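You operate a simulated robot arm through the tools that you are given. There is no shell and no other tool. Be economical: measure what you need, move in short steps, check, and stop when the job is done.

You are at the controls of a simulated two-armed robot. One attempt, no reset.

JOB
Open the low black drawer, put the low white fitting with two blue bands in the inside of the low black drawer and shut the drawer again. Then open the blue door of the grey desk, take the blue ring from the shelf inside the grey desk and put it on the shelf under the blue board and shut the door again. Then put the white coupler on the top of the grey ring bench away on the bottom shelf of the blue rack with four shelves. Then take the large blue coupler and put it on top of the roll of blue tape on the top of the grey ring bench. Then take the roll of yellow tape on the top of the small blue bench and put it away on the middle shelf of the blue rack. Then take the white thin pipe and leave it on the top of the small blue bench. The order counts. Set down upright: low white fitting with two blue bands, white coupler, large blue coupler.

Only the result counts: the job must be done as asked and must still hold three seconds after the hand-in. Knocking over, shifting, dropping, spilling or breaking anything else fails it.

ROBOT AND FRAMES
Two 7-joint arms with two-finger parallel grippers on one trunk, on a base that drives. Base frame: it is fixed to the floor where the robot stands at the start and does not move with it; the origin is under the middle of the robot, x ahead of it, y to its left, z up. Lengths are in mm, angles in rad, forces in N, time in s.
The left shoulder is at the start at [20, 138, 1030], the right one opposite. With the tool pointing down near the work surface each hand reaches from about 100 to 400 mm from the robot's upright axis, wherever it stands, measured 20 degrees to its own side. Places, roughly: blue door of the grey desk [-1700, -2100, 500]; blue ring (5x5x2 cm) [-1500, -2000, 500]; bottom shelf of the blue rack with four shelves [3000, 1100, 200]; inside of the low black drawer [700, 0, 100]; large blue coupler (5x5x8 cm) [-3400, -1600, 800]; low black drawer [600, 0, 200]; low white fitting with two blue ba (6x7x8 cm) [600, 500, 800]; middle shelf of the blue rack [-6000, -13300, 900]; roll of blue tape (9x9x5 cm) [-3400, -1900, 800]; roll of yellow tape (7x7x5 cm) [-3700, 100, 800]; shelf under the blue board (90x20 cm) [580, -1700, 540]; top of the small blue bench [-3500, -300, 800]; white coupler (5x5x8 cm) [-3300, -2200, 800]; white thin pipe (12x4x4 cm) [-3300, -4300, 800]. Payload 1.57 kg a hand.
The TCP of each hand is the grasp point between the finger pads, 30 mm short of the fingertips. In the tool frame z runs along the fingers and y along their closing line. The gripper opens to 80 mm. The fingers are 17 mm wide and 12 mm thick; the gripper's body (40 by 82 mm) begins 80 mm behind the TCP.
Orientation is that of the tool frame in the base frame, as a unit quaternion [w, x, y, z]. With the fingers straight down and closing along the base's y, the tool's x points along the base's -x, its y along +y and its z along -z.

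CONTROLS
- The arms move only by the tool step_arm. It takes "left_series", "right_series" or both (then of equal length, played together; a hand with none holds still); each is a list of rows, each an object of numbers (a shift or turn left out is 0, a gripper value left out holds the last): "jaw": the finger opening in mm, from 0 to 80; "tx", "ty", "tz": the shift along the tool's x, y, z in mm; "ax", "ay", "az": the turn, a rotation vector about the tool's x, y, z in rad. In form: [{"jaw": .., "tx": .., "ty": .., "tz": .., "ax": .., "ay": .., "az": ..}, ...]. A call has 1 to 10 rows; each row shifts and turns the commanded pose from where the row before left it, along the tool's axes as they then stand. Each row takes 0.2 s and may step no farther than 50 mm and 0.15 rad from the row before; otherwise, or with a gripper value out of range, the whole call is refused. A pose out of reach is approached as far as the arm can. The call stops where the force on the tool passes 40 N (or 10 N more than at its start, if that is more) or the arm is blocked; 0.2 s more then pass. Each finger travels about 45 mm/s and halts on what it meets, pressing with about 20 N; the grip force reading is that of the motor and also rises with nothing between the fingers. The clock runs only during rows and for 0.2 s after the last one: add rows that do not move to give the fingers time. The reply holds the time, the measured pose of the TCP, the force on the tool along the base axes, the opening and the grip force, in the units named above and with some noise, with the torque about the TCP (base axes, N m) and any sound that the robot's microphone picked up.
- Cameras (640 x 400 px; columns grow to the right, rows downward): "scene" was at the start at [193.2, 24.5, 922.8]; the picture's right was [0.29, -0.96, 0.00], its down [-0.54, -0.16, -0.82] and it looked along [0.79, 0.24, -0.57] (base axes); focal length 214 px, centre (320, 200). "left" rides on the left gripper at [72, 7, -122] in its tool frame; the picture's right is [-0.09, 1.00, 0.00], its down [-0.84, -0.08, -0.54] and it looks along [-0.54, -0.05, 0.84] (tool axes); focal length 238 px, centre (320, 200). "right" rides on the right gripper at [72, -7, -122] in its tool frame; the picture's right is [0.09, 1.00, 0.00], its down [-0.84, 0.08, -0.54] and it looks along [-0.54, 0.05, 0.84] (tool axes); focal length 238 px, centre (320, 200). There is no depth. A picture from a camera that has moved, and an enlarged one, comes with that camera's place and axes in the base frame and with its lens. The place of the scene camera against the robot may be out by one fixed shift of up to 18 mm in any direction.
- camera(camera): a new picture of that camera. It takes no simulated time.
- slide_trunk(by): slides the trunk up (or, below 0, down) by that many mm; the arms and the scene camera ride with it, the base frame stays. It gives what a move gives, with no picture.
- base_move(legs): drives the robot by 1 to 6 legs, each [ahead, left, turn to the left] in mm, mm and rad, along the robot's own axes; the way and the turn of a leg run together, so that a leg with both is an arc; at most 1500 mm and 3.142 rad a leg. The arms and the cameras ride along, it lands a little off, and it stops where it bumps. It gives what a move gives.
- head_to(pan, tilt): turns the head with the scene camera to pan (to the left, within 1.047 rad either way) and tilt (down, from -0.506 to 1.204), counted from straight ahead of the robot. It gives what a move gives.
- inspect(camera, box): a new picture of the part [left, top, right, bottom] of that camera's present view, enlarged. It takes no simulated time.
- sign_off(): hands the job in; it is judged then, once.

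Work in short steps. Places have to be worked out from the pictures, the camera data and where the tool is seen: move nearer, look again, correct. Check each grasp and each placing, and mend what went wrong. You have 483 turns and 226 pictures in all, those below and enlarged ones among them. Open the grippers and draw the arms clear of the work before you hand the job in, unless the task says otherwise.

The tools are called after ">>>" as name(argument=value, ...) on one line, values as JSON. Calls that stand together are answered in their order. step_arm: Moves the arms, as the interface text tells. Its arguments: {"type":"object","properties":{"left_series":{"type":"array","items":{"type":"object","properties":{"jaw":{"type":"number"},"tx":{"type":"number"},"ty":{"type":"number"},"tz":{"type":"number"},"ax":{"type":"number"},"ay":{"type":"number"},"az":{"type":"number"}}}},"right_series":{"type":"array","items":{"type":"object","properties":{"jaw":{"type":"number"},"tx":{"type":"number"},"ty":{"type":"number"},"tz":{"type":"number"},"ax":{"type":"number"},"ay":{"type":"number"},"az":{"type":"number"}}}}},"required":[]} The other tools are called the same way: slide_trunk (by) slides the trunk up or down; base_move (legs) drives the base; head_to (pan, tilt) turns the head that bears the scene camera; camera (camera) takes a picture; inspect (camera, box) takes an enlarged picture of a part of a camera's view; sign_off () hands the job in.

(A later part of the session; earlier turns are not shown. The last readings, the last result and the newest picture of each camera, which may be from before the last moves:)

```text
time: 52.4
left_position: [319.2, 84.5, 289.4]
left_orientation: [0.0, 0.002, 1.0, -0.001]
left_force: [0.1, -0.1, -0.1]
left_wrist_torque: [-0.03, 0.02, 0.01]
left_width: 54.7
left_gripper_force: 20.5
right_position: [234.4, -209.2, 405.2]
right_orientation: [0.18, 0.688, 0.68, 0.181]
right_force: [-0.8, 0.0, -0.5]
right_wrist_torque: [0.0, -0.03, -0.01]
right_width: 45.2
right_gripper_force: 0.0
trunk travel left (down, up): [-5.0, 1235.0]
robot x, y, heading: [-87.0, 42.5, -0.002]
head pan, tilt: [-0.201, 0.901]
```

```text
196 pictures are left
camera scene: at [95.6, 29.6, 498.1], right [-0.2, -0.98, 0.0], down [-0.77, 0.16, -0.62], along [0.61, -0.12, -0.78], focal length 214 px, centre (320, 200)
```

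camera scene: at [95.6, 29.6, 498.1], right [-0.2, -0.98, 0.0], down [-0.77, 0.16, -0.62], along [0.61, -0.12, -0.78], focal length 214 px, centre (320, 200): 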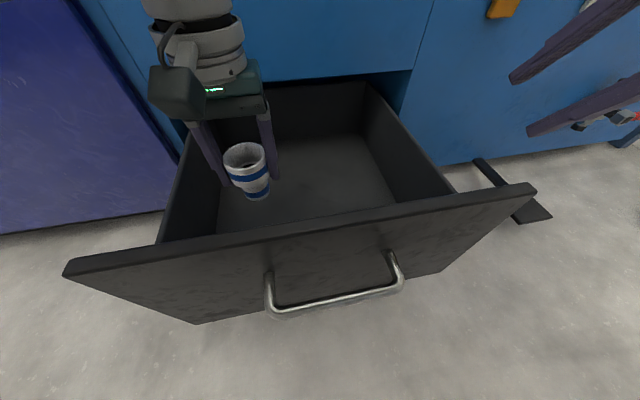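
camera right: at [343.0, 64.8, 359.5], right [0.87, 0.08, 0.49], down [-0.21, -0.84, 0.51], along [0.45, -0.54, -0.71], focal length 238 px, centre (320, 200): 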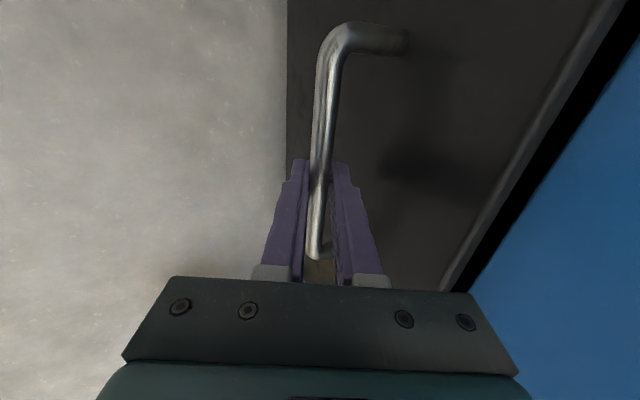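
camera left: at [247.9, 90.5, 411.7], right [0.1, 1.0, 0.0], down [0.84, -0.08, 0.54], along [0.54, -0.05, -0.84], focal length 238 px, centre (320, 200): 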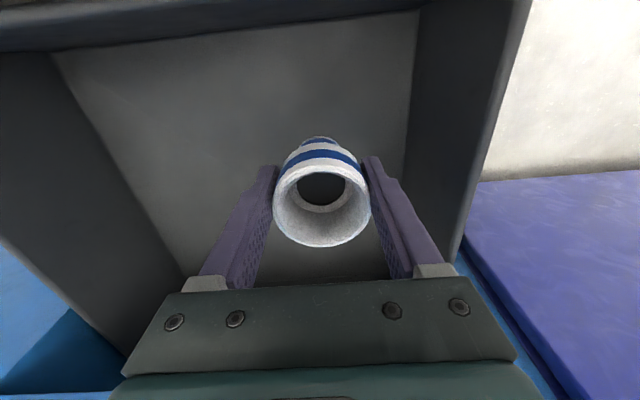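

The floor's height is still uncertain, so I move 22 mm further in and descend in small steps watching the force.

>>> step_arm(left_series=[{"tx": -22}, {"tz": 20}, {"tz": 20}, {"tz": 15}, {}])

>>> camera(camera="scene")

```text
time: 53.6
left_position: [328.2, 89.3, 239.1]
left_orientation: [-0.001, 0.002, 1.0, 0.0]
left_force: [-0.7, -0.4, -0.4]
left_wrist_torque: [0.0, 0.05, 0.03]
left_width: 55.1
left_gripper_force: 19.7
left hand out of reach, approached as far as the arm can: row 3, 4
right_position: [234.2, -208.7, 403.1]
right_orientation: [0.179, 0.688, 0.68, 0.181]
right_force: [-0.4, 0.3, 0.7]
right_wrist_torque: [-0.04, 0.01, 0.0]
right_width: 45.1
right_gripper_force: 0.1
trunk travel left (down, up): [-5.0, 1235.0]
robot x, y, heading: [-88.0, 46.9, -0.002]
head pan, tilt: [-0.201, 0.901]
```

```text
195 pictures are left
camera scene: at [95.4, 29.5, 498.1], right [-0.2, -0.98, 0.0], down [-0.77, 0.16, -0.62], along [0.61, -0.12, -0.78], focal length 214 px, centre (320, 200)
```

scene: 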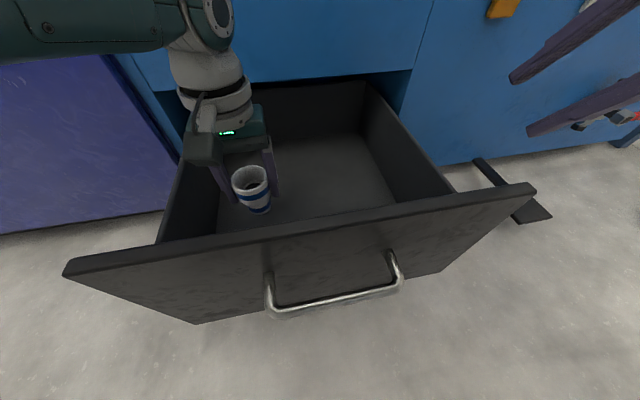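

The arm is at its reach limit. I drive 18 ahead and 50 right, bring the hand back a little relative to the robot, and continue down.

>>> base_move(legs=[[18, -50, 0]])

>>> step_arm(left_series=[{"tx": 22}, {"tz": 15}, {"tz": 15}, {"tz": 10}, {}])

>>> camera(camera="scene")

>>> camera(camera="left")

```text
time: 54.5
left_position: [342.3, 47.5, 239.8]
left_orientation: [-0.001, 0.002, 1.0, 0.003]
left_force: [0.5, 0.8, 0.1]
left_wrist_torque: [-0.04, 0.02, 0.02]
left_width: 54.9
left_gripper_force: 20.3
right_position: [249.7, -251.3, 402.4]
right_orientation: [0.177, 0.688, 0.68, 0.18]
right_force: [-1.0, 1.6, 0.0]
right_wrist_torque: [-0.04, 0.01, 0.0]
right_width: 45.2
right_gripper_force: 0.0
trunk travel left (down, up): [-5.0, 1235.0]
robot x, y, heading: [-72.5, -2.7, 0.0]
head pan, tilt: [-0.201, 0.901]
```

```text
time: 55.7
left_position: [324.3, 41.3, 200.0]
left_orientation: [0.0, 0.002, 1.0, 0.001]
left_force: [0.1, -0.7, -1.8]
left_wrist_torque: [0.02, 0.01, -0.04]
left_width: 54.7
left_gripper_force: 19.9
right_position: [252.2, -258.0, 404.2]
right_orientation: [0.179, 0.687, 0.681, 0.179]
right_force: [0.2, 0.4, -0.5]
right_wrist_torque: [0.0, 0.03, 0.0]
right_width: 44.8
right_gripper_force: 0.0
trunk travel left (down, up): [-5.0, 1235.0]
robot x, y, heading: [-69.2, -3.0, -0.003]
head pan, tilt: [-0.201, 0.901]
```

```text
194 pictures are left
camera scene: at [113.1, -19.4, 498.0], right [-0.2, -0.98, 0.0], down [-0.77, 0.16, -0.62], along [0.61, -0.12, -0.78], focal length 214 px, centre (320, 200)
```

scene: 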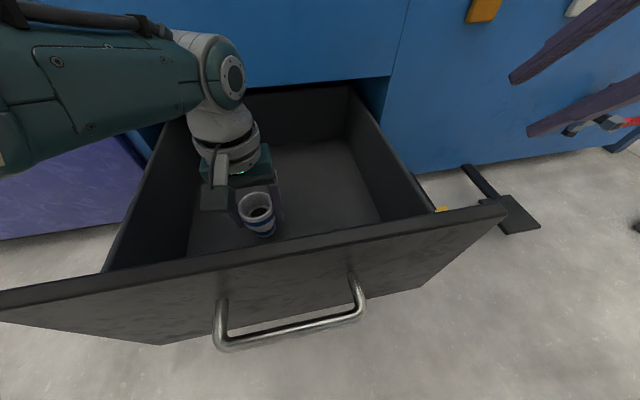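

```text
193 pictures are left
camera left: at [252.3, 47.9, 321.1], right [0.1, 1.0, 0.0], down [0.84, -0.08, 0.54], along [0.54, -0.05, -0.84], focal length 238 px, centre (320, 200)
```

left: 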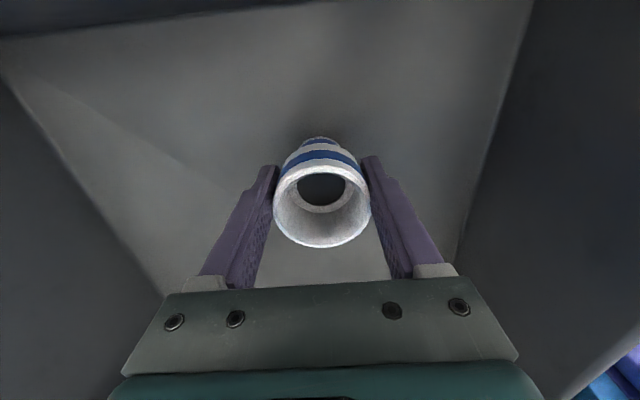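

The floor appears near z 130 and the fitting's bottom is at about 143. I descend in 4 mm steps.

>>> step_arm(left_series=[{"tz": 4}, {"tz": 4}, {"tz": 4}, {}])

```text
time: 56.7
left_position: [320.8, 43.0, 188.1]
left_orientation: [-0.001, 0.003, 1.0, 0.001]
left_force: [-0.1, -0.9, -2.0]
left_wrist_torque: [-0.01, 0.0, 0.0]
left_width: 54.9
left_gripper_force: 20.3
left hand out of reach, approached as far as the arm can: row 3
right_position: [251.5, -258.7, 404.8]
right_orientation: [0.18, 0.688, 0.68, 0.18]
right_force: [0.7, 0.0, 0.4]
right_wrist_torque: [0.01, 0.0, 0.0]
right_width: 44.9
right_gripper_force: 0.0
trunk travel left (down, up): [-5.0, 1235.0]
robot x, y, heading: [-69.5, -2.7, 0.001]
head pan, tilt: [-0.201, 0.901]
```

At the limit again; I shift toward the arm's own side, lower the trunk its last 5 mm, and descend further.

>>> slide_trunk(by=-5)

>>> step_arm(left_series=[{"ty": 25, "tx": 2}, {"ty": 25, "tx": 2}, {"tz": 4}, {"tz": 4}, {}])

```text
time: 57.2
left_position: [321.4, 42.3, 183.7]
left_orientation: [-0.002, 0.003, 1.0, 0.001]
left_force: [0.0, 0.9, -1.3]
left_wrist_torque: [0.0, 0.05, -0.01]
left_width: 54.9
left_gripper_force: 19.7
right_position: [251.6, -258.3, 399.5]
right_orientation: [0.18, 0.687, 0.68, 0.18]
right_force: [0.4, 0.2, -0.1]
right_wrist_torque: [0.03, 0.03, -0.03]
right_width: 45.1
right_gripper_force: 0.0
trunk travel left (down, up): [0.0, 1240.0]
robot x, y, heading: [-69.2, -5.3, -0.007]
head pan, tilt: [-0.201, 0.901]
```

```text
time: 58.5
left_position: [333.0, 86.9, 169.6]
left_orientation: [0.002, 0.003, 1.0, 0.0]
left_force: [1.4, -4.2, 20.1]
left_wrist_torque: [-0.07, -0.13, -0.02]
left_width: 54.5
left_gripper_force: 20.1
left hand out of reach, approached as far as the arm can: row 1, 2
right_position: [255.2, -260.8, 400.6]
right_orientation: [0.181, 0.687, 0.68, 0.18]
right_force: [-0.5, -0.8, 0.4]
right_wrist_torque: [0.02, 0.01, 0.03]
right_width: 44.8
right_gripper_force: 0.0
trunk travel left (down, up): [0.0, 1240.0]
robot x, y, heading: [-68.3, -3.4, 0.002]
head pan, tilt: [-0.201, 0.901]
```

Contact: 20 N up at z 169.6, so the floor is about 112. I ease up 3 mm, then open.

>>> step_arm(left_series=[{"tz": -3}, {}])

>>> camera(camera="left")

```text
time: 59.0
left_position: [329.8, 89.4, 170.5]
left_orientation: [-0.002, 0.002, 1.0, 0.002]
left_force: [1.2, -0.3, 0.1]
left_wrist_torque: [0.01, -0.05, -0.03]
left_width: 54.6
left_gripper_force: 20.0
right_position: [252.0, -259.3, 399.1]
right_orientation: [0.179, 0.688, 0.68, 0.179]
right_force: [0.7, 0.1, -0.6]
right_wrist_torque: [0.0, 0.0, 0.01]
right_width: 45.1
right_gripper_force: 0.0
trunk travel left (down, up): [0.0, 1240.0]
robot x, y, heading: [-65.7, -2.2, 0.0]
head pan, tilt: [-0.201, 0.901]
```

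```text
192 pictures are left
camera left: at [257.7, 96.0, 292.4], right [0.1, 1.0, 0.0], down [0.84, -0.08, 0.54], along [0.54, -0.05, -0.84], focal length 238 px, centre (320, 200)
```

left: 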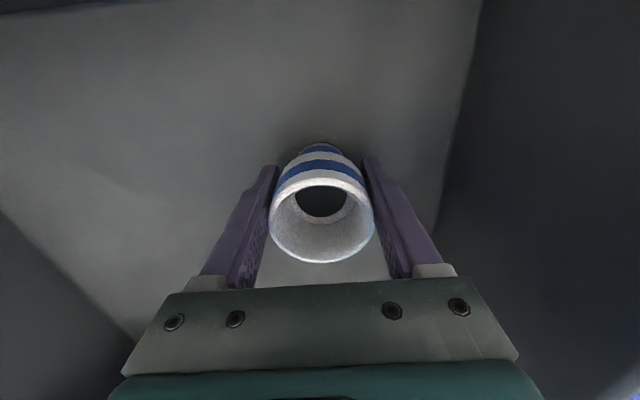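

The fitting slid up a little in the grip and rests on the floor. I open slowly and look.

>>> step_arm(left_series=[{"jaw": 60}, {}, {"jaw": 70}, {}, {"jaw": 78}, {}])

>>> camera(camera="left")

```text
time: 60.5
left_position: [329.8, 87.6, 172.6]
left_orientation: [-0.001, 0.003, 1.0, 0.001]
left_force: [-0.5, 0.5, -0.4]
left_wrist_torque: [-0.02, -0.02, 0.03]
left_width: 77.6
left_gripper_force: 0.0
right_position: [252.2, -259.1, 399.5]
right_orientation: [0.179, 0.688, 0.68, 0.18]
right_force: [-0.3, 0.1, -0.1]
right_wrist_torque: [-0.03, 0.02, -0.02]
right_width: 45.2
right_gripper_force: 0.1
trunk travel left (down, up): [0.0, 1240.0]
robot x, y, heading: [-69.8, -3.6, -0.0]
head pan, tilt: [-0.201, 0.901]
```

```text
191 pictures are left
camera left: at [258.1, 95.3, 293.3], right [0.1, 1.0, 0.0], down [0.84, -0.08, 0.54], along [0.54, -0.05, -0.84], focal length 238 px, centre (320, 200)
```

left: 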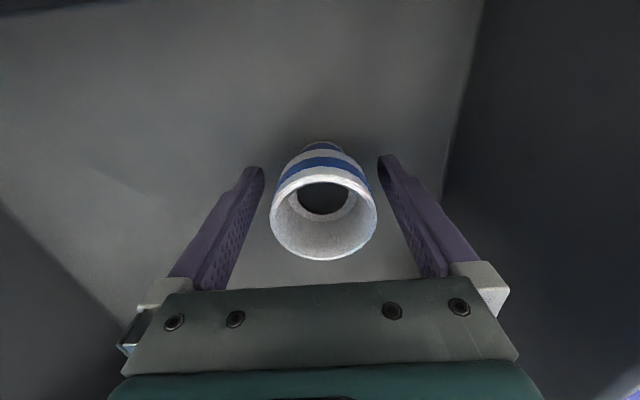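

Released and standing. I raise the left hand out of the drawer and check from the scene camera.

>>> step_arm(left_series=[{"tz": -20}, {"tz": -40}, {"tz": -45}, {"tz": -45}, {"tz": -45}, {"tz": -45}, {"tz": -45}, {}])

>>> camera(camera="scene")

```text
time: 62.2
left_position: [388.8, 71.0, 424.4]
left_orientation: [-0.015, 0.003, 1.0, 0.001]
left_force: [0.0, 0.2, -0.5]
left_wrist_torque: [-0.01, 0.02, 0.02]
left_width: 77.9
left_gripper_force: 0.1
left hand out of reach, approached as far as the arm can: row 1, 2, 3, 4, 5, 6
right_position: [252.7, -259.1, 399.7]
right_orientation: [0.179, 0.688, 0.68, 0.18]
right_force: [0.5, -0.9, -0.6]
right_wrist_torque: [0.0, -0.01, -0.02]
right_width: 44.9
right_gripper_force: 0.1
trunk travel left (down, up): [0.0, 1240.0]
robot x, y, heading: [-70.1, -3.0, -0.0]
head pan, tilt: [-0.201, 0.901]
```

```text
190 pictures are left
camera scene: at [113.0, -20.1, 493.0], right [-0.2, -0.98, 0.0], down [-0.77, 0.16, -0.62], along [0.61, -0.13, -0.78], focal length 214 px, centre (320, 200)
```

scene: 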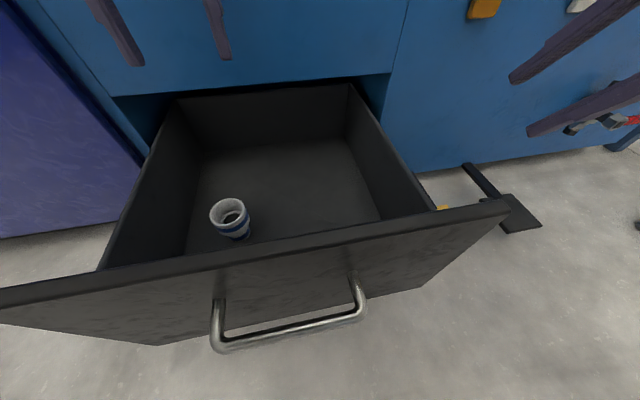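

The fitting stands upright in the drawer. I pull the left hand back clear, drive back 200 and left 100, and bring the right hand back toward the handle.

>>> step_arm(left_series=[{"tx": 40, "tz": -20}, {"tx": 40, "tz": -20}, {"tx": 20, "ty": 30}, {"ty": 40}, {}])

>>> base_move(legs=[[-220, 0, 0], [0, 105, 0]])

>>> step_arm(right_series=[{"tx": 45}, {"tx": 45}, {"tx": 35}, {"tz": 40}, {"tz": 40}, {}])

>>> camera(camera="right")

```text
time: 63.1
left_position: [362.0, 61.9, 427.2]
left_orientation: [-0.071, 0.017, 0.997, 0.007]
left_force: [0.1, 0.7, -0.4]
left_wrist_torque: [-0.01, -0.05, -0.01]
left_width: 78.0
left_gripper_force: 0.2
left hand out of reach, approached as far as the arm can: row 1, 2, 3, 4
right_position: [253.2, -258.7, 399.2]
right_orientation: [0.18, 0.687, 0.68, 0.18]
right_force: [-0.3, 0.9, 0.3]
right_wrist_torque: [0.04, 0.06, -0.01]
right_width: 45.1
right_gripper_force: 0.1
trunk travel left (down, up): [0.0, 1240.0]
robot x, y, heading: [-71.3, -6.1, 0.002]
head pan, tilt: [-0.201, 0.901]
stopped in row 4 (left hand): the arm was blocked; the commanded pose is now the measured one
```

```text
time: 65.6
left_position: [134.2, 164.4, 426.4]
left_orientation: [-0.07, 0.016, 0.997, 0.006]
left_force: [-1.1, -0.8, 0.4]
left_wrist_torque: [-0.03, 0.01, -0.01]
left_width: 78.2
left_gripper_force: 0.0
right_position: [26.2, -156.9, 399.5]
right_orientation: [0.18, 0.687, 0.68, 0.18]
right_force: [-0.3, -0.7, -0.1]
right_wrist_torque: [0.01, -0.03, 0.02]
right_width: 44.8
right_gripper_force: 0.1
trunk travel left (down, up): [0.0, 1240.0]
robot x, y, heading: [-298.2, 98.5, 0.0]
head pan, tilt: [-0.201, 0.901]
```

```text
time: 67.0
left_position: [134.9, 168.2, 426.3]
left_orientation: [-0.072, 0.015, 0.997, 0.008]
left_force: [0.6, 0.0, 0.5]
left_wrist_torque: [-0.03, -0.01, 0.0]
left_width: 78.1
left_gripper_force: 0.0
right_position: [67.2, -27.2, 328.5]
right_orientation: [0.179, 0.688, 0.68, 0.18]
right_force: [0.1, -0.7, -0.3]
right_wrist_torque: [-0.01, -0.02, 0.01]
right_width: 45.2
right_gripper_force: 0.0
trunk travel left (down, up): [0.0, 1240.0]
robot x, y, heading: [-296.4, 100.3, 0.0]
head pan, tilt: [-0.201, 0.901]
```

```text
189 pictures are left
camera right: at [2.3, 45.4, 431.4], right [0.87, 0.08, 0.49], down [-0.21, -0.84, 0.51], along [0.45, -0.54, -0.71], focal length 238 px, centre (320, 200)
```

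right: 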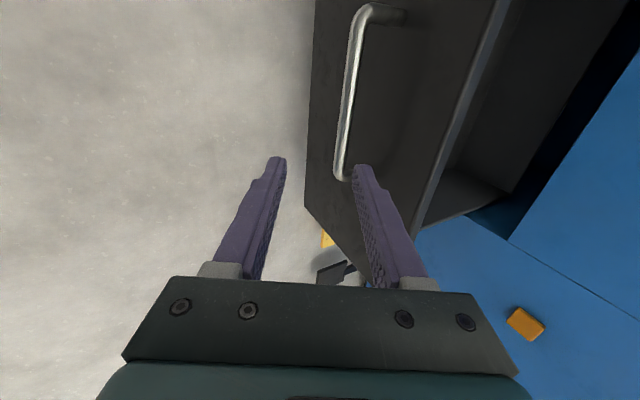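

The handle is ahead; I shift and approach partway, then check.

>>> step_arm(right_series=[{"ty": 26, "jaw": 36}, {"tz": 35}, {"tz": 30}, {}])

>>> camera(camera="right")

```text
time: 68.0
left_position: [136.1, 165.4, 427.1]
left_orientation: [-0.07, 0.016, 0.997, 0.008]
left_force: [-0.5, 0.1, 0.1]
left_wrist_torque: [0.02, -0.01, 0.01]
left_width: 77.9
left_gripper_force: 0.0
right_position: [121.6, -29.7, 285.6]
right_orientation: [0.179, 0.687, 0.68, 0.181]
right_force: [0.4, -0.1, -0.1]
right_wrist_torque: [0.0, 0.0, 0.01]
right_width: 35.8
right_gripper_force: 0.0
trunk travel left (down, up): [0.0, 1240.0]
robot x, y, heading: [-295.5, 97.6, 0.002]
head pan, tilt: [-0.201, 0.901]
```

```text
188 pictures are left
camera right: at [56.2, 42.9, 389.1], right [0.87, 0.08, 0.49], down [-0.21, -0.84, 0.51], along [0.45, -0.54, -0.71], focal length 238 px, centre (320, 200)
```

right: 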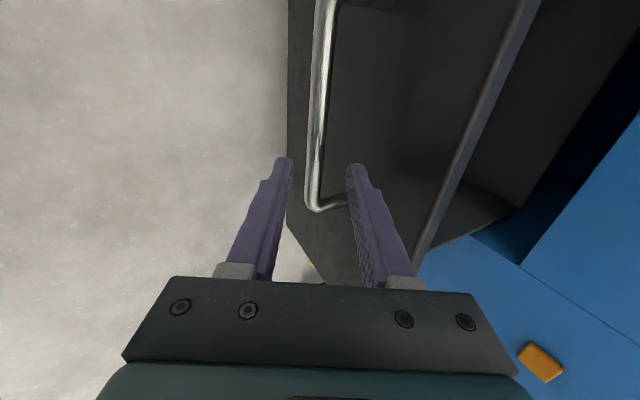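

Aligned as before. I advance 32 mm, grip the bar, then push the drawer in by driving in short legs.

>>> step_arm(right_series=[{"tz": 16}, {"tz": 16}, {}, {"jaw": 0}, {}, {}, {}])

>>> base_move(legs=[[70, 0, 0], [70, 0, 0], [60, 0, 0]])

>>> camera(camera="scene")

```text
time: 69.6
left_position: [135.3, 166.2, 427.9]
left_orientation: [-0.071, 0.016, 0.997, 0.007]
left_force: [0.5, -0.5, 0.0]
left_wrist_torque: [0.0, 0.01, -0.01]
left_width: 78.1
left_gripper_force: 0.2
right_position: [134.8, -29.5, 257.0]
right_orientation: [0.179, 0.687, 0.681, 0.179]
right_force: [0.6, 0.3, -10.0]
right_wrist_torque: [-0.17, 0.03, 0.52]
right_width: 13.1
right_gripper_force: 30.1
trunk travel left (down, up): [0.0, 1240.0]
robot x, y, heading: [-292.8, 102.8, -0.001]
head pan, tilt: [-0.201, 0.901]
```

```text
time: 71.8
left_position: [326.1, 164.8, 425.9]
left_orientation: [-0.073, 0.017, 0.997, 0.007]
left_force: [-0.4, -0.3, -0.2]
left_wrist_torque: [0.01, -0.01, -0.03]
left_width: 77.8
left_gripper_force: 0.1
right_position: [326.5, -29.5, 257.0]
right_orientation: [0.178, 0.688, 0.68, 0.181]
right_force: [-2.4, -1.3, -3.1]
right_wrist_torque: [-0.01, -0.05, 0.59]
right_width: 12.8
right_gripper_force: 30.6
trunk travel left (down, up): [0.0, 1240.0]
robot x, y, heading: [-100.9, 102.6, -0.002]
head pan, tilt: [-0.201, 0.901]
```

```text
187 pictures are left
camera scene: at [78.1, 83.7, 492.7], right [-0.2, -0.98, 0.0], down [-0.77, 0.16, -0.62], along [0.6, -0.12, -0.79], focal length 214 px, centre (320, 200)
```

scene: 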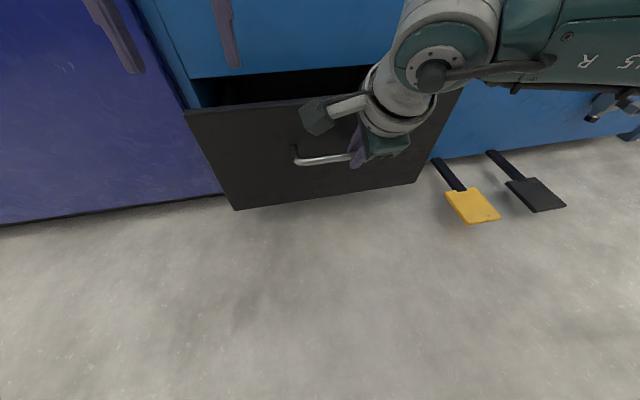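

About 80 mm remain. I drive 60 more, then finish slowly with the arm.

>>> base_move(legs=[[55, 0, 0]])

>>> step_arm(right_series=[{"ty": 4.3, "tz": 2.5}, {"ty": 4.3, "tz": 2.5}, {"ty": 4.3, "tz": 2.5}, {"ty": 4.3, "tz": 2.5}, {"ty": 4.3, "tz": 2.5}, {}])

>>> camera(camera="scene")

```text
time: 72.7
left_position: [380.3, 164.1, 425.6]
left_orientation: [-0.073, 0.016, 0.997, 0.008]
left_force: [-0.5, -0.5, -0.6]
left_wrist_torque: [0.0, -0.02, -0.01]
left_width: 77.7
left_gripper_force: 0.0
right_position: [381.2, -30.0, 258.8]
right_orientation: [0.179, 0.687, 0.681, 0.18]
right_force: [-2.1, -1.7, -9.7]
right_wrist_torque: [-0.59, -0.1, 0.2]
right_width: 12.6
right_gripper_force: 29.3
trunk travel left (down, up): [0.0, 1240.0]
robot x, y, heading: [-44.9, 98.9, -0.002]
head pan, tilt: [-0.201, 0.901]
```

```text
time: 74.1
left_position: [382.5, 164.2, 425.4]
left_orientation: [-0.073, 0.018, 0.997, 0.008]
left_force: [0.3, 0.2, -0.5]
left_wrist_torque: [0.0, 0.03, 0.0]
left_width: 77.9
left_gripper_force: 0.0
right_position: [408.8, -29.7, 258.3]
right_orientation: [0.179, 0.687, 0.681, 0.18]
right_force: [-7.3, -2.7, -3.5]
right_wrist_torque: [-0.77, 0.1, 0.14]
right_width: 12.7
right_gripper_force: 29.9
trunk travel left (down, up): [0.0, 1240.0]
robot x, y, heading: [-38.8, 101.3, 0.001]
head pan, tilt: [-0.201, 0.901]
```

```text
186 pictures are left
camera scene: at [134.9, 83.8, 492.7], right [-0.2, -0.98, 0.0], down [-0.77, 0.16, -0.62], along [0.61, -0.12, -0.79], focal length 214 px, centre (320, 200)
```

scene: 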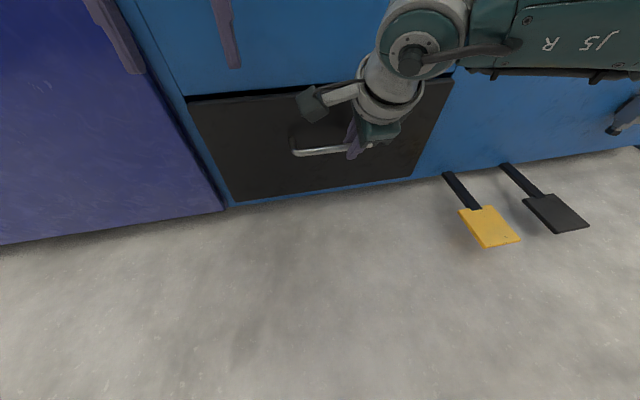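

It's back at the closed position with a rising push force. One more small push, then release and retreat.

>>> step_arm(right_series=[{"ty": 3, "tz": 1.7}, {}, {"jaw": 45}, {}, {}, {"tz": -40}, {"tz": -50}, {"tz": -45}, {}])

>>> camera(camera="scene")

```text
time: 76.1
left_position: [386.7, 166.4, 427.4]
left_orientation: [-0.071, 0.017, 0.997, 0.007]
left_force: [0.0, 0.4, 0.6]
left_wrist_torque: [0.03, -0.01, 0.02]
left_width: 77.7
left_gripper_force: 0.1
right_position: [351.4, -30.0, 374.0]
right_orientation: [0.18, 0.687, 0.68, 0.181]
right_force: [0.0, -0.7, 0.6]
right_wrist_torque: [-0.01, 0.0, 0.02]
right_width: 44.8
right_gripper_force: 0.1
trunk travel left (down, up): [0.0, 1240.0]
robot x, y, heading: [-44.3, 100.9, -0.003]
head pan, tilt: [-0.201, 0.901]
```

```text
185 pictures are left
camera scene: at [139.3, 84.7, 493.1], right [-0.2, -0.98, 0.0], down [-0.77, 0.16, -0.62], along [0.61, -0.12, -0.78], focal length 214 px, centre (320, 200)
```

scene: 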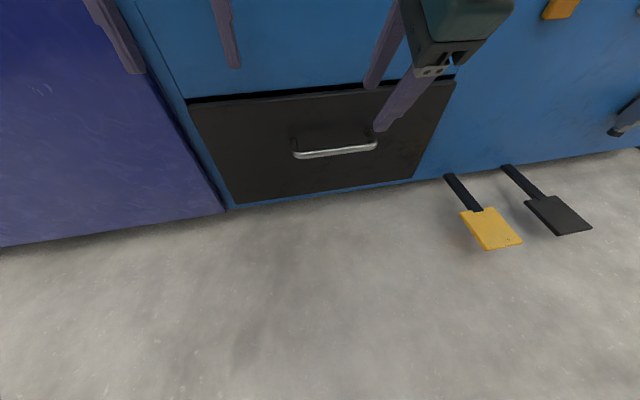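

The drawer is shut. I back off, raise the trunk, and turn toward the grey desk to look.

>>> base_move(legs=[[-400, 0, 0]])

>>> slide_trunk(by=420)

>>> base_move(legs=[[0, 0, -1.06], [0, 0, -1.06]])

>>> head_to(pan=0, tilt=0.35)

>>> camera(camera="scene")

```text
time: 78.6
left_position: [-11.1, 166.7, 426.8]
left_orientation: [-0.07, 0.014, 0.997, 0.007]
left_force: [1.3, 1.1, 0.5]
left_wrist_torque: [-0.01, 0.02, 0.0]
left_width: 78.0
left_gripper_force: 0.0
right_position: [-46.0, -28.9, 374.8]
right_orientation: [0.181, 0.685, 0.682, 0.183]
right_force: [0.5, 0.2, -0.6]
right_wrist_torque: [0.0, 0.02, 0.01]
right_width: 44.9
right_gripper_force: 0.0
trunk travel left (down, up): [0.0, 1240.0]
robot x, y, heading: [-440.3, 100.7, 0.004]
head pan, tilt: [-0.201, 0.901]
```

```text
refused: 420 is not a number from -400 to 400
```

```text
time: 84.4
left_position: [-611.3, -300.8, 427.7]
left_orientation: [-0.028, 0.878, 0.472, 0.066]
left_force: [-0.8, 0.7, -0.3]
left_wrist_torque: [-0.01, 0.0, -0.02]
left_width: 77.9
left_gripper_force: 0.0
right_position: [-760.0, -169.2, 373.1]
right_orientation: [0.247, 0.929, -0.267, -0.068]
right_force: [1.0, -0.3, 0.3]
right_wrist_torque: [-0.02, -0.01, 0.03]
right_width: 44.8
right_gripper_force: 0.1
trunk travel left (down, up): [0.0, 1240.0]
robot x, y, heading: [-444.1, 102.9, -2.118]
head pan, tilt: [-0.201, 0.901]
```

```text
time: 85.3
left_position: [-612.0, -300.9, 426.9]
left_orientation: [-0.028, 0.878, 0.473, 0.066]
left_force: [0.0, 0.0, 0.3]
left_wrist_torque: [-0.02, 0.0, 0.0]
left_width: 78.1
left_gripper_force: 0.0
right_position: [-759.7, -168.7, 374.7]
right_orientation: [0.246, 0.929, -0.267, -0.068]
right_force: [-0.6, -0.1, -0.7]
right_wrist_torque: [-0.01, -0.04, 0.02]
right_width: 45.1
right_gripper_force: 0.0
trunk travel left (down, up): [0.0, 1240.0]
robot x, y, heading: [-441.0, 98.7, -2.12]
head pan, tilt: [0.0, 0.351]
```

```text
184 pictures are left
camera scene: at [-535.2, -65.4, 540.5], right [-0.85, 0.52, 0.0], down [0.18, 0.29, -0.94], along [-0.49, -0.8, -0.34], focal length 214 px, centre (320, 200)
```

scene: 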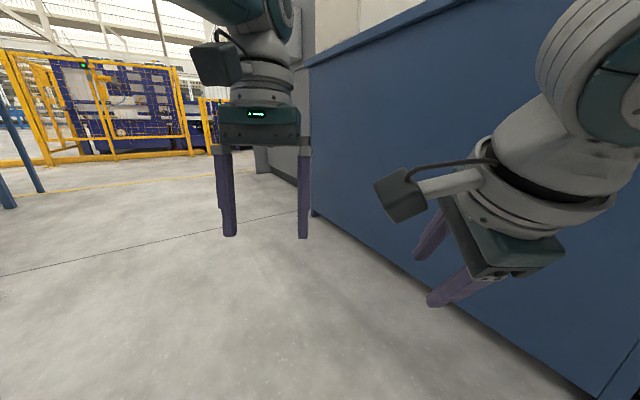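

A blue cabinet stands to the right with its face near x=-1150, ending at y≈-1130. I raise the trunk for a better view.

>>> slide_trunk(by=400)

>>> head_to(pan=0.1, tilt=0.25)

>>> camera(camera="scene")

```text
time: 89.2
left_position: [-612.4, -300.9, 827.2]
left_orientation: [-0.029, 0.878, 0.474, 0.066]
left_force: [0.1, -0.7, -0.3]
left_wrist_torque: [0.02, 0.01, 0.0]
left_width: 78.0
left_gripper_force: 0.1
right_position: [-760.4, -168.9, 773.9]
right_orientation: [0.247, 0.929, -0.266, -0.068]
right_force: [-0.8, 0.2, -0.5]
right_wrist_torque: [0.01, 0.0, -0.01]
right_width: 44.9
right_gripper_force: 0.1
trunk travel left (down, up): [-400.0, 840.0]
robot x, y, heading: [-441.8, 99.9, -2.123]
head pan, tilt: [0.0, 0.351]
```

```text
time: 89.8
left_position: [-612.6, -302.4, 826.9]
left_orientation: [-0.029, 0.878, 0.473, 0.066]
left_force: [-1.1, 0.2, -0.8]
left_wrist_torque: [-0.02, 0.01, -0.04]
left_width: 78.0
left_gripper_force: 0.0
right_position: [-760.7, -168.1, 773.7]
right_orientation: [0.247, 0.929, -0.267, -0.068]
right_force: [0.3, -0.8, 0.1]
right_wrist_torque: [0.01, 0.01, 0.0]
right_width: 45.1
right_gripper_force: 0.1
trunk travel left (down, up): [-400.0, 840.0]
robot x, y, heading: [-444.8, 102.2, -2.119]
head pan, tilt: [0.099, 0.25]
```

```text
183 pictures are left
camera scene: at [-527.2, -70.1, 950.0], right [-0.9, 0.43, 0.0], down [0.11, 0.22, -0.97], along [-0.42, -0.87, -0.25], focal length 214 px, centre (320, 200)
```

scene: 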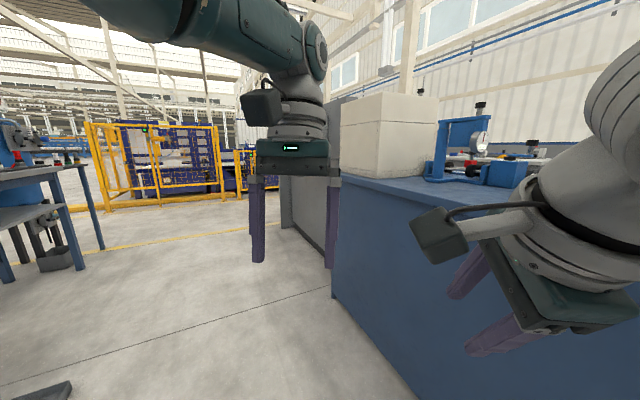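

The grey desk lies beyond the blue cabinet's far end. I turn to heading -π/2 and drive down the aisle, then look.

>>> base_move(legs=[[0, 0, 0.55], [1100, 0, 0]])

>>> head_to(pan=-0.7, tilt=0.35)

>>> camera(camera="scene")

```text
time: 97.0
left_position: [-424.1, -1419.4, 826.1]
left_orientation: [-0.045, 0.731, 0.678, 0.057]
left_force: [0.3, 0.9, -1.1]
left_wrist_torque: [0.01, -0.01, 0.01]
left_width: 77.9
left_gripper_force: 0.1
right_position: [-618.5, -1376.1, 775.2]
right_orientation: [0.255, 0.967, -0.025, -0.004]
right_force: [-0.6, 0.3, 0.6]
right_wrist_torque: [0.02, 0.0, -0.02]
right_width: 44.6
right_gripper_force: 0.0
trunk travel left (down, up): [-400.0, 840.0]
robot x, y, heading: [-472.2, -985.1, -1.616]
head pan, tilt: [0.099, 0.25]
```

```text
time: 98.1
left_position: [-423.7, -1420.9, 826.3]
left_orientation: [-0.044, 0.731, 0.678, 0.057]
left_force: [0.3, -0.1, -0.9]
left_wrist_torque: [-0.02, 0.0, -0.05]
left_width: 78.2
left_gripper_force: 0.2
right_position: [-618.6, -1376.4, 774.0]
right_orientation: [0.256, 0.966, -0.024, -0.004]
right_force: [-0.1, 0.4, -0.8]
right_wrist_torque: [0.0, 0.01, 0.02]
right_width: 45.0
right_gripper_force: 0.0
trunk travel left (down, up): [-400.0, 840.0]
robot x, y, heading: [-465.7, -989.2, -1.612]
head pan, tilt: [-0.7, 0.351]
```

```text
182 pictures are left
camera scene: at [-529.1, -1157.1, 940.6], right [-0.74, 0.68, 0.0], down [0.23, 0.25, -0.94], along [-0.64, -0.69, -0.34], focal length 214 px, centre (320, 200)
```

scene: 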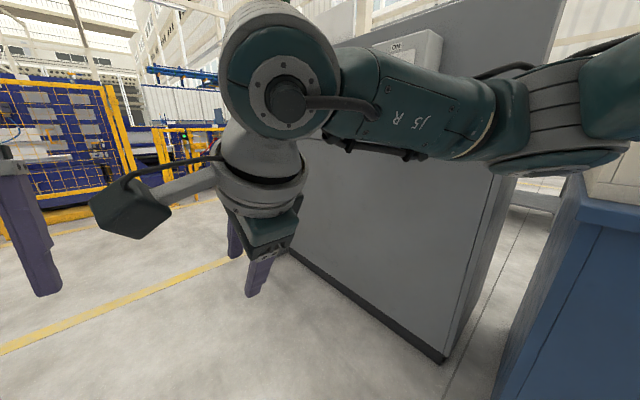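

The grey panel at x≈-1340 (y -1250 to about -2400) is the desk's back, so the door should be on its far side. I drive south past it and turn west to look.

>>> base_move(legs=[[1450, 0, 0.04], [450, 0, 0]])

>>> step_arm(right_series=[{"ax": 0.13}, {"ax": 0.13}, {"ax": 0.13}, {"ax": 0.13}, {"tx": 0}, {}])

>>> head_to(pan=-1.0, tilt=0.2)

>>> camera(camera="scene")

```text
time: 107.7
left_position: [-501.1, -3349.2, 826.4]
left_orientation: [-0.044, 0.731, 0.679, 0.056]
left_force: [-0.1, -0.2, -0.2]
left_wrist_torque: [-0.02, -0.02, 0.0]
left_width: 78.3
left_gripper_force: 0.0
right_position: [-695.1, -3305.4, 774.3]
right_orientation: [0.255, 0.967, -0.024, -0.004]
right_force: [0.2, 0.3, -0.2]
right_wrist_torque: [0.0, 0.01, 0.0]
right_width: 45.1
right_gripper_force: 0.1
trunk travel left (down, up): [-400.0, 840.0]
robot x, y, heading: [-551.9, -2913.2, -1.615]
head pan, tilt: [-0.7, 0.351]
```

```text
time: 109.1
left_position: [-499.6, -3347.7, 825.3]
left_orientation: [-0.044, 0.731, 0.679, 0.056]
left_force: [0.1, 0.2, 0.4]
left_wrist_torque: [0.02, 0.01, -0.01]
left_width: 78.0
left_gripper_force: 0.0
right_position: [-693.7, -3304.4, 773.9]
right_orientation: [-0.002, 1.0, -0.024, 0.002]
right_force: [-0.1, 0.4, -0.3]
right_wrist_torque: [0.0, 0.03, 0.0]
right_width: 45.1
right_gripper_force: 0.0
trunk travel left (down, up): [-400.0, 840.0]
robot x, y, heading: [-548.4, -2917.7, -1.617]
head pan, tilt: [-0.7, 0.351]
```

```text
time: 109.9
left_position: [-499.7, -3348.6, 827.7]
left_orientation: [-0.044, 0.731, 0.678, 0.057]
left_force: [0.0, 0.2, -0.7]
left_wrist_torque: [0.01, -0.01, 0.03]
left_width: 78.1
left_gripper_force: 0.0
right_position: [-693.9, -3303.5, 773.4]
right_orientation: [-0.002, 1.0, -0.024, 0.002]
right_force: [-0.4, 0.7, -0.1]
right_wrist_torque: [0.03, 0.0, 0.03]
right_width: 45.0
right_gripper_force: 0.2
trunk travel left (down, up): [-400.0, 840.0]
robot x, y, heading: [-545.9, -2918.8, -1.61]
head pan, tilt: [-1.0, 0.201]
```

```text
181 pictures are left
camera scene: at [-623.8, -3063.5, 954.6], right [-0.51, 0.86, 0.0], down [0.17, 0.1, -0.98], along [-0.85, -0.5, -0.2], focal length 214 px, centre (320, 200)
```

scene: 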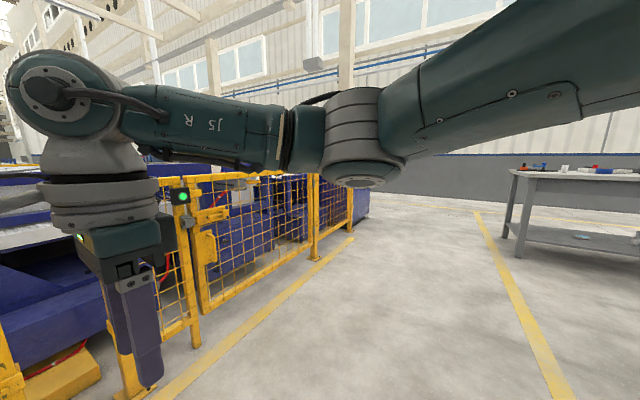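

The corridor to the west is clear. I turn west (arms tucked as they are) and look along it.

>>> base_move(legs=[[0, 0, -1.531]])

>>> head_to(pan=-0.4, tilt=0.35)

>>> camera(camera="scene")

```text
time: 114.2
left_position: [-980.0, -2966.3, 826.6]
left_orientation: [0.009, 0.997, -0.034, 0.071]
left_force: [-0.2, 0.0, 0.6]
left_wrist_torque: [-0.01, -0.02, 0.03]
left_width: 78.2
left_gripper_force: 0.0
right_position: [-936.6, -2771.2, 773.3]
right_orientation: [-0.001, -0.693, 0.721, -0.003]
right_force: [0.4, 0.2, 0.5]
right_wrist_torque: [0.01, -0.02, 0.0]
right_width: 44.8
right_gripper_force: 0.1
trunk travel left (down, up): [-400.0, 840.0]
robot x, y, heading: [-547.7, -2912.1, 3.11]
head pan, tilt: [-1.0, 0.201]
```

```text
time: 115.2
left_position: [-979.4, -2965.2, 827.5]
left_orientation: [0.008, 0.997, -0.035, 0.071]
left_force: [-0.3, 0.2, -0.5]
left_wrist_torque: [0.01, 0.0, 0.0]
left_width: 77.7
left_gripper_force: 0.1
right_position: [-937.2, -2772.9, 773.0]
right_orientation: [0.0, -0.692, 0.722, -0.003]
right_force: [0.3, 0.3, -0.2]
right_wrist_torque: [-0.03, -0.01, 0.0]
right_width: 45.2
right_gripper_force: 0.1
trunk travel left (down, up): [-400.0, 840.0]
robot x, y, heading: [-551.3, -2916.5, 3.101]
head pan, tilt: [-0.4, 0.351]
```

```text
180 pictures are left
camera scene: at [-723.4, -2873.9, 940.6], right [0.42, 0.91, 0.0], down [0.31, -0.14, -0.94], along [-0.85, 0.4, -0.34], focal length 214 px, centre (320, 200)
```

scene: 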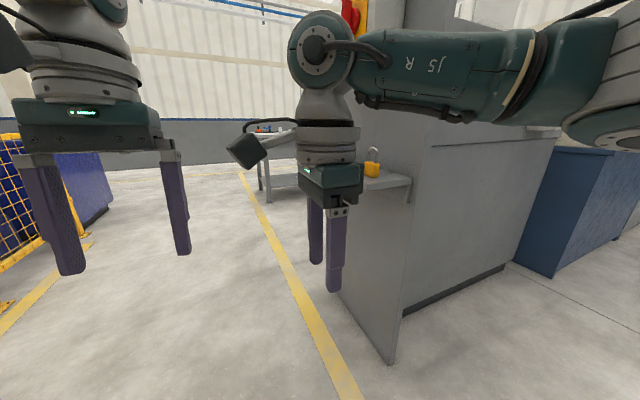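

The desk's end is near y=-2320, spanning x -1150 to -1600. I drive west 1700, then north-turn and look.

>>> base_move(legs=[[1500, 0, 0], [250, 0, 0], [0, 0, -1.53]])

>>> head_to(pan=-0.5, tilt=0.35)

>>> camera(camera="scene")

```text
time: 118.8
left_position: [-1553.7, -2950.4, 823.5]
left_orientation: [0.011, 0.996, -0.039, 0.076]
left_force: [0.4, -0.5, 0.1]
left_wrist_torque: [-0.01, 0.0, 0.01]
left_width: 78.0
left_gripper_force: 0.0
right_position: [-1509.5, -2756.3, 770.4]
right_orientation: [0.0, -0.688, 0.726, -0.008]
right_force: [-0.7, 1.1, 0.4]
right_wrist_torque: [0.02, 0.02, -0.02]
right_width: 44.9
right_gripper_force: 0.1
trunk travel left (down, up): [-400.0, 840.0]
robot x, y, heading: [-1130.5, -2895.2, 3.098]
head pan, tilt: [-0.4, 0.351]
stopped in leg 1: the robot was blocked; the commanded pose is now the measured one
```

```text
time: 119.4
left_position: [-1551.3, -2950.2, 823.3]
left_orientation: [0.011, 0.996, -0.039, 0.077]
left_force: [0.6, -0.3, -0.2]
left_wrist_torque: [0.01, 0.01, 0.03]
left_width: 77.9
left_gripper_force: 0.0
right_position: [-1507.3, -2756.5, 769.5]
right_orientation: [0.0, -0.689, 0.725, -0.007]
right_force: [-0.6, 0.6, -1.7]
right_wrist_torque: [-0.03, 0.01, -0.01]
right_width: 45.0
right_gripper_force: 0.0
trunk travel left (down, up): [-400.0, 840.0]
robot x, y, heading: [-1131.4, -2894.5, 3.099]
head pan, tilt: [-0.499, 0.351]
```

```text
179 pictures are left
camera scene: at [-1291.5, -2851.7, 938.7], right [0.52, 0.86, 0.0], down [0.3, -0.18, -0.93], along [-0.8, 0.48, -0.36], focal length 214 px, centre (320, 200)
```

scene: 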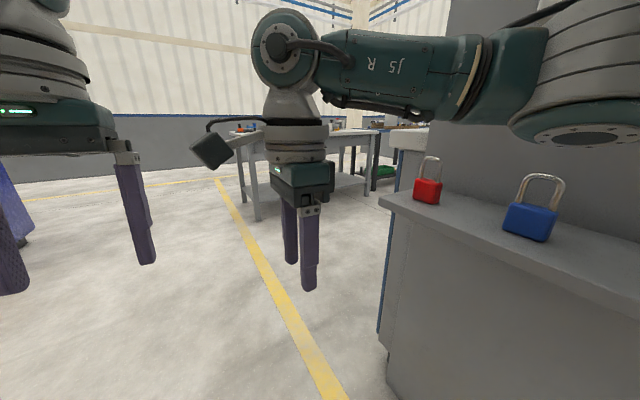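

Something blocked the drive; the right elbow may have touched the desk's tall panel. I look to the right.

>>> head_to(pan=-1.04, tilt=0.4)

>>> camera(camera="scene")

>>> head_to(pan=0.3, tilt=0.7)

>>> camera(camera="scene")

```text
time: 120.4
left_position: [-1552.0, -2950.6, 823.4]
left_orientation: [0.011, 0.996, -0.037, 0.077]
left_force: [-0.2, 0.1, -0.4]
left_wrist_torque: [0.0, 0.0, -0.01]
left_width: 78.1
left_gripper_force: 0.1
right_position: [-1508.3, -2756.9, 769.5]
right_orientation: [0.0, -0.688, 0.725, -0.008]
right_force: [-0.8, 0.9, 0.1]
right_wrist_torque: [-0.03, -0.03, 0.0]
right_width: 45.1
right_gripper_force: 0.0
trunk travel left (down, up): [-400.0, 840.0]
robot x, y, heading: [-1131.4, -2898.5, 3.101]
head pan, tilt: [-1.04, 0.4]
```

```text
178 pictures are left
camera scene: at [-1255.0, -2817.9, 934.3], right [0.88, 0.47, 0.01], down [0.19, -0.35, -0.92], along [-0.43, 0.81, -0.4], focal length 214 px, centre (320, 200)
```

scene: 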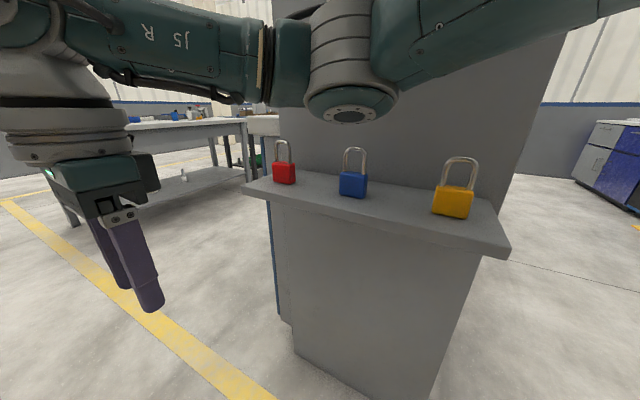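

```text
time: 121.9
left_position: [-1552.5, -2950.8, 821.2]
left_orientation: [0.011, 0.996, -0.037, 0.077]
left_force: [-0.7, 0.1, -0.6]
left_wrist_torque: [-0.01, -0.01, -0.02]
left_width: 78.1
left_gripper_force: 0.1
right_position: [-1508.4, -2756.1, 770.8]
right_orientation: [0.0, -0.688, 0.726, -0.008]
right_force: [0.2, 0.1, 0.5]
right_wrist_torque: [-0.03, 0.0, -0.01]
right_width: 45.1
right_gripper_force: 0.0
trunk travel left (down, up): [-400.0, 840.0]
robot x, y, heading: [-1134.3, -2899.4, 3.103]
head pan, tilt: [0.3, 0.7]
```

```text
177 pictures are left
camera scene: at [-1293.4, -2921.5, 907.5], right [-0.25, 0.97, -0.01], down [0.63, 0.16, -0.76], along [-0.73, -0.2, -0.65], focal length 214 px, centre (320, 200)
```

scene: 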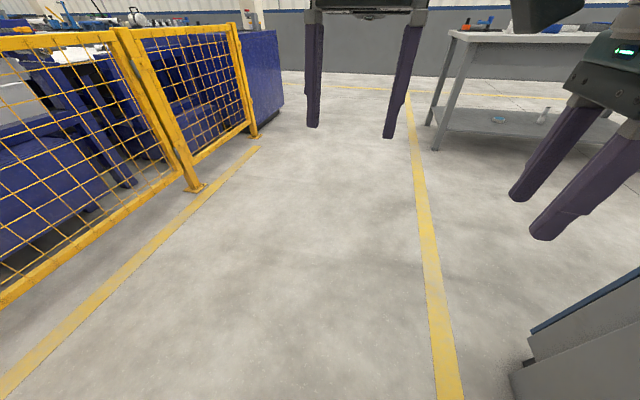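

The robot seems slightly tilted, so something low may be at the base. I look down at the floor in front.

>>> head_to(pan=0.0, tilt=1.2)

>>> camera(camera="scene")

>>> head_to(pan=-1.04, tilt=1.2)

>>> camera(camera="scene")

```text
time: 122.8
left_position: [-1552.1, -2951.2, 821.8]
left_orientation: [0.011, 0.996, -0.036, 0.077]
left_force: [0.3, -0.2, -0.5]
left_wrist_torque: [-0.02, -0.01, -0.02]
left_width: 78.3
left_gripper_force: 0.0
right_position: [-1507.2, -2756.7, 769.4]
right_orientation: [0.0, -0.689, 0.725, -0.008]
right_force: [0.9, -0.2, -0.2]
right_wrist_torque: [-0.02, 0.0, 0.0]
right_width: 45.1
right_gripper_force: 0.1
trunk travel left (down, up): [-400.0, 840.0]
robot x, y, heading: [-1133.4, -2899.2, 3.096]
head pan, tilt: [0.0, 1.201]
```

```text
176 pictures are left
camera scene: at [-1266.8, -2897.9, 871.6], right [0.04, 1.0, -0.01], down [0.94, -0.04, -0.35], along [-0.35, 0.01, -0.94], focal length 214 px, centre (320, 200)
```

scene: 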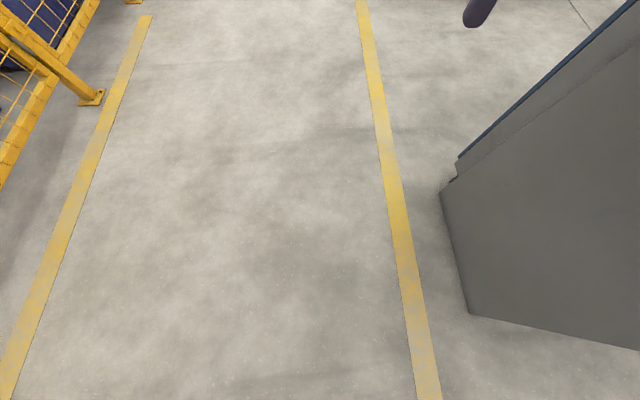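

```text
time: 124.1
left_position: [-1552.7, -2951.2, 822.6]
left_orientation: [0.012, 0.996, -0.037, 0.078]
left_force: [-0.1, -0.6, 0.3]
left_wrist_torque: [-0.01, 0.0, 0.0]
left_width: 78.0
left_gripper_force: 0.0
right_position: [-1507.6, -2756.9, 770.1]
right_orientation: [0.0, -0.688, 0.726, -0.008]
right_force: [0.1, 0.4, 0.1]
right_wrist_torque: [-0.02, 0.01, 0.01]
right_width: 44.8
right_gripper_force: 0.0
trunk travel left (down, up): [-400.0, 840.0]
robot x, y, heading: [-1131.9, -2898.0, 3.098]
head pan, tilt: [-1.04, 1.201]
```

```text
175 pictures are left
camera scene: at [-1237.1, -2850.9, 871.5], right [0.88, 0.47, 0.01], down [0.44, -0.82, -0.35], along [-0.16, 0.31, -0.94], focal length 214 px, centre (320, 200)
```

scene: 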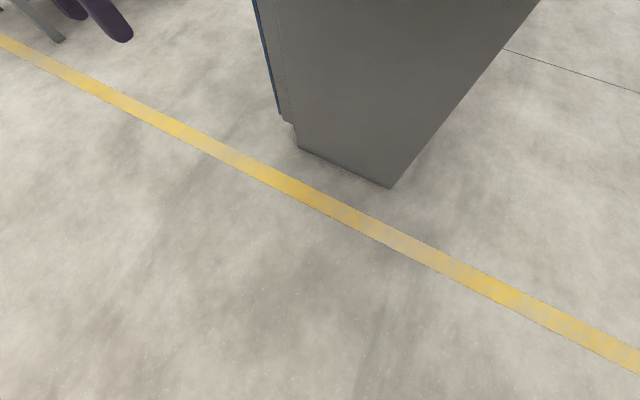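

The floor is clear. I check the left side and the arms higher up.

>>> head_to(pan=1.04, tilt=0.1)

>>> camera(camera="scene")

>>> head_to(pan=-1.04, tilt=-0.1)

>>> camera(camera="scene")

```text
time: 126.1
left_position: [-1551.4, -2950.0, 821.9]
left_orientation: [0.011, 0.996, -0.038, 0.078]
left_force: [0.5, 0.8, -0.6]
left_wrist_torque: [0.02, 0.0, -0.02]
left_width: 78.1
left_gripper_force: 0.0
right_position: [-1508.1, -2758.0, 769.2]
right_orientation: [0.0, -0.688, 0.725, -0.008]
right_force: [0.6, 0.7, 0.6]
right_wrist_torque: [-0.01, 0.0, 0.0]
right_width: 44.9
right_gripper_force: 0.1
trunk travel left (down, up): [-400.0, 840.0]
robot x, y, heading: [-1130.6, -2899.0, 3.101]
head pan, tilt: [1.04, 0.099]
```

```text
174 pictures are left
camera scene: at [-1261.9, -2977.1, 962.7], right [-0.84, 0.54, -0.01], down [0.07, 0.08, -0.99], along [-0.54, -0.84, -0.1], focal length 214 px, centre (320, 200)
```

scene: 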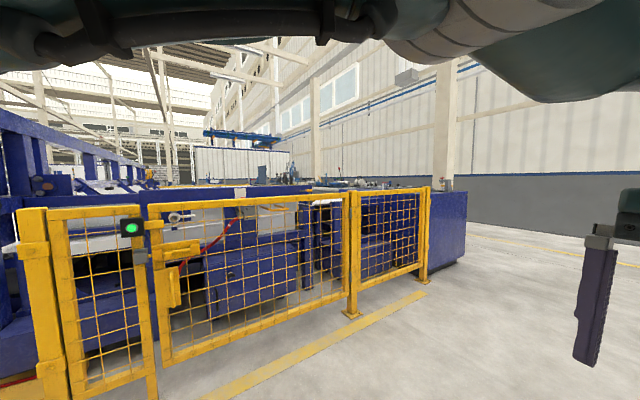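

```text
time: 128.1
left_position: [-1551.9, -2949.7, 822.2]
left_orientation: [0.012, 0.996, -0.038, 0.077]
left_force: [0.8, -0.3, -0.2]
left_wrist_torque: [-0.02, -0.02, 0.01]
left_width: 78.3
left_gripper_force: 0.0
right_position: [-1508.7, -2757.1, 769.1]
right_orientation: [0.0, -0.688, 0.726, -0.008]
right_force: [1.1, -0.9, -1.0]
right_wrist_torque: [0.04, -0.02, 0.01]
right_width: 45.2
right_gripper_force: 0.1
trunk travel left (down, up): [-400.0, 840.0]
robot x, y, heading: [-1132.3, -2899.1, 3.097]
head pan, tilt: [-1.04, -0.099]
```

```text
173 pictures are left
camera scene: at [-1253.1, -2822.9, 979.8], right [0.88, 0.47, 0.01], down [-0.04, 0.08, -1.0], along [-0.47, 0.88, 0.09], focal length 214 px, centre (320, 200)
```

scene: 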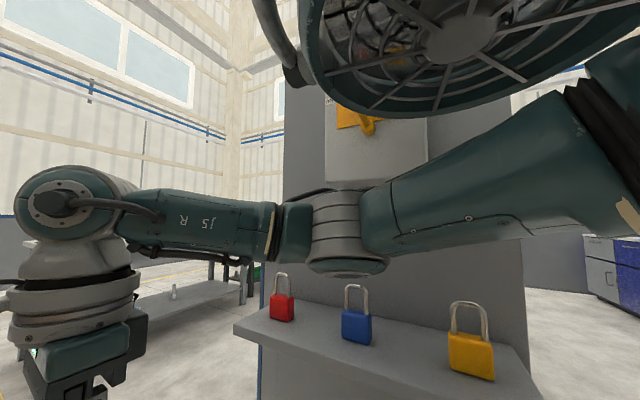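

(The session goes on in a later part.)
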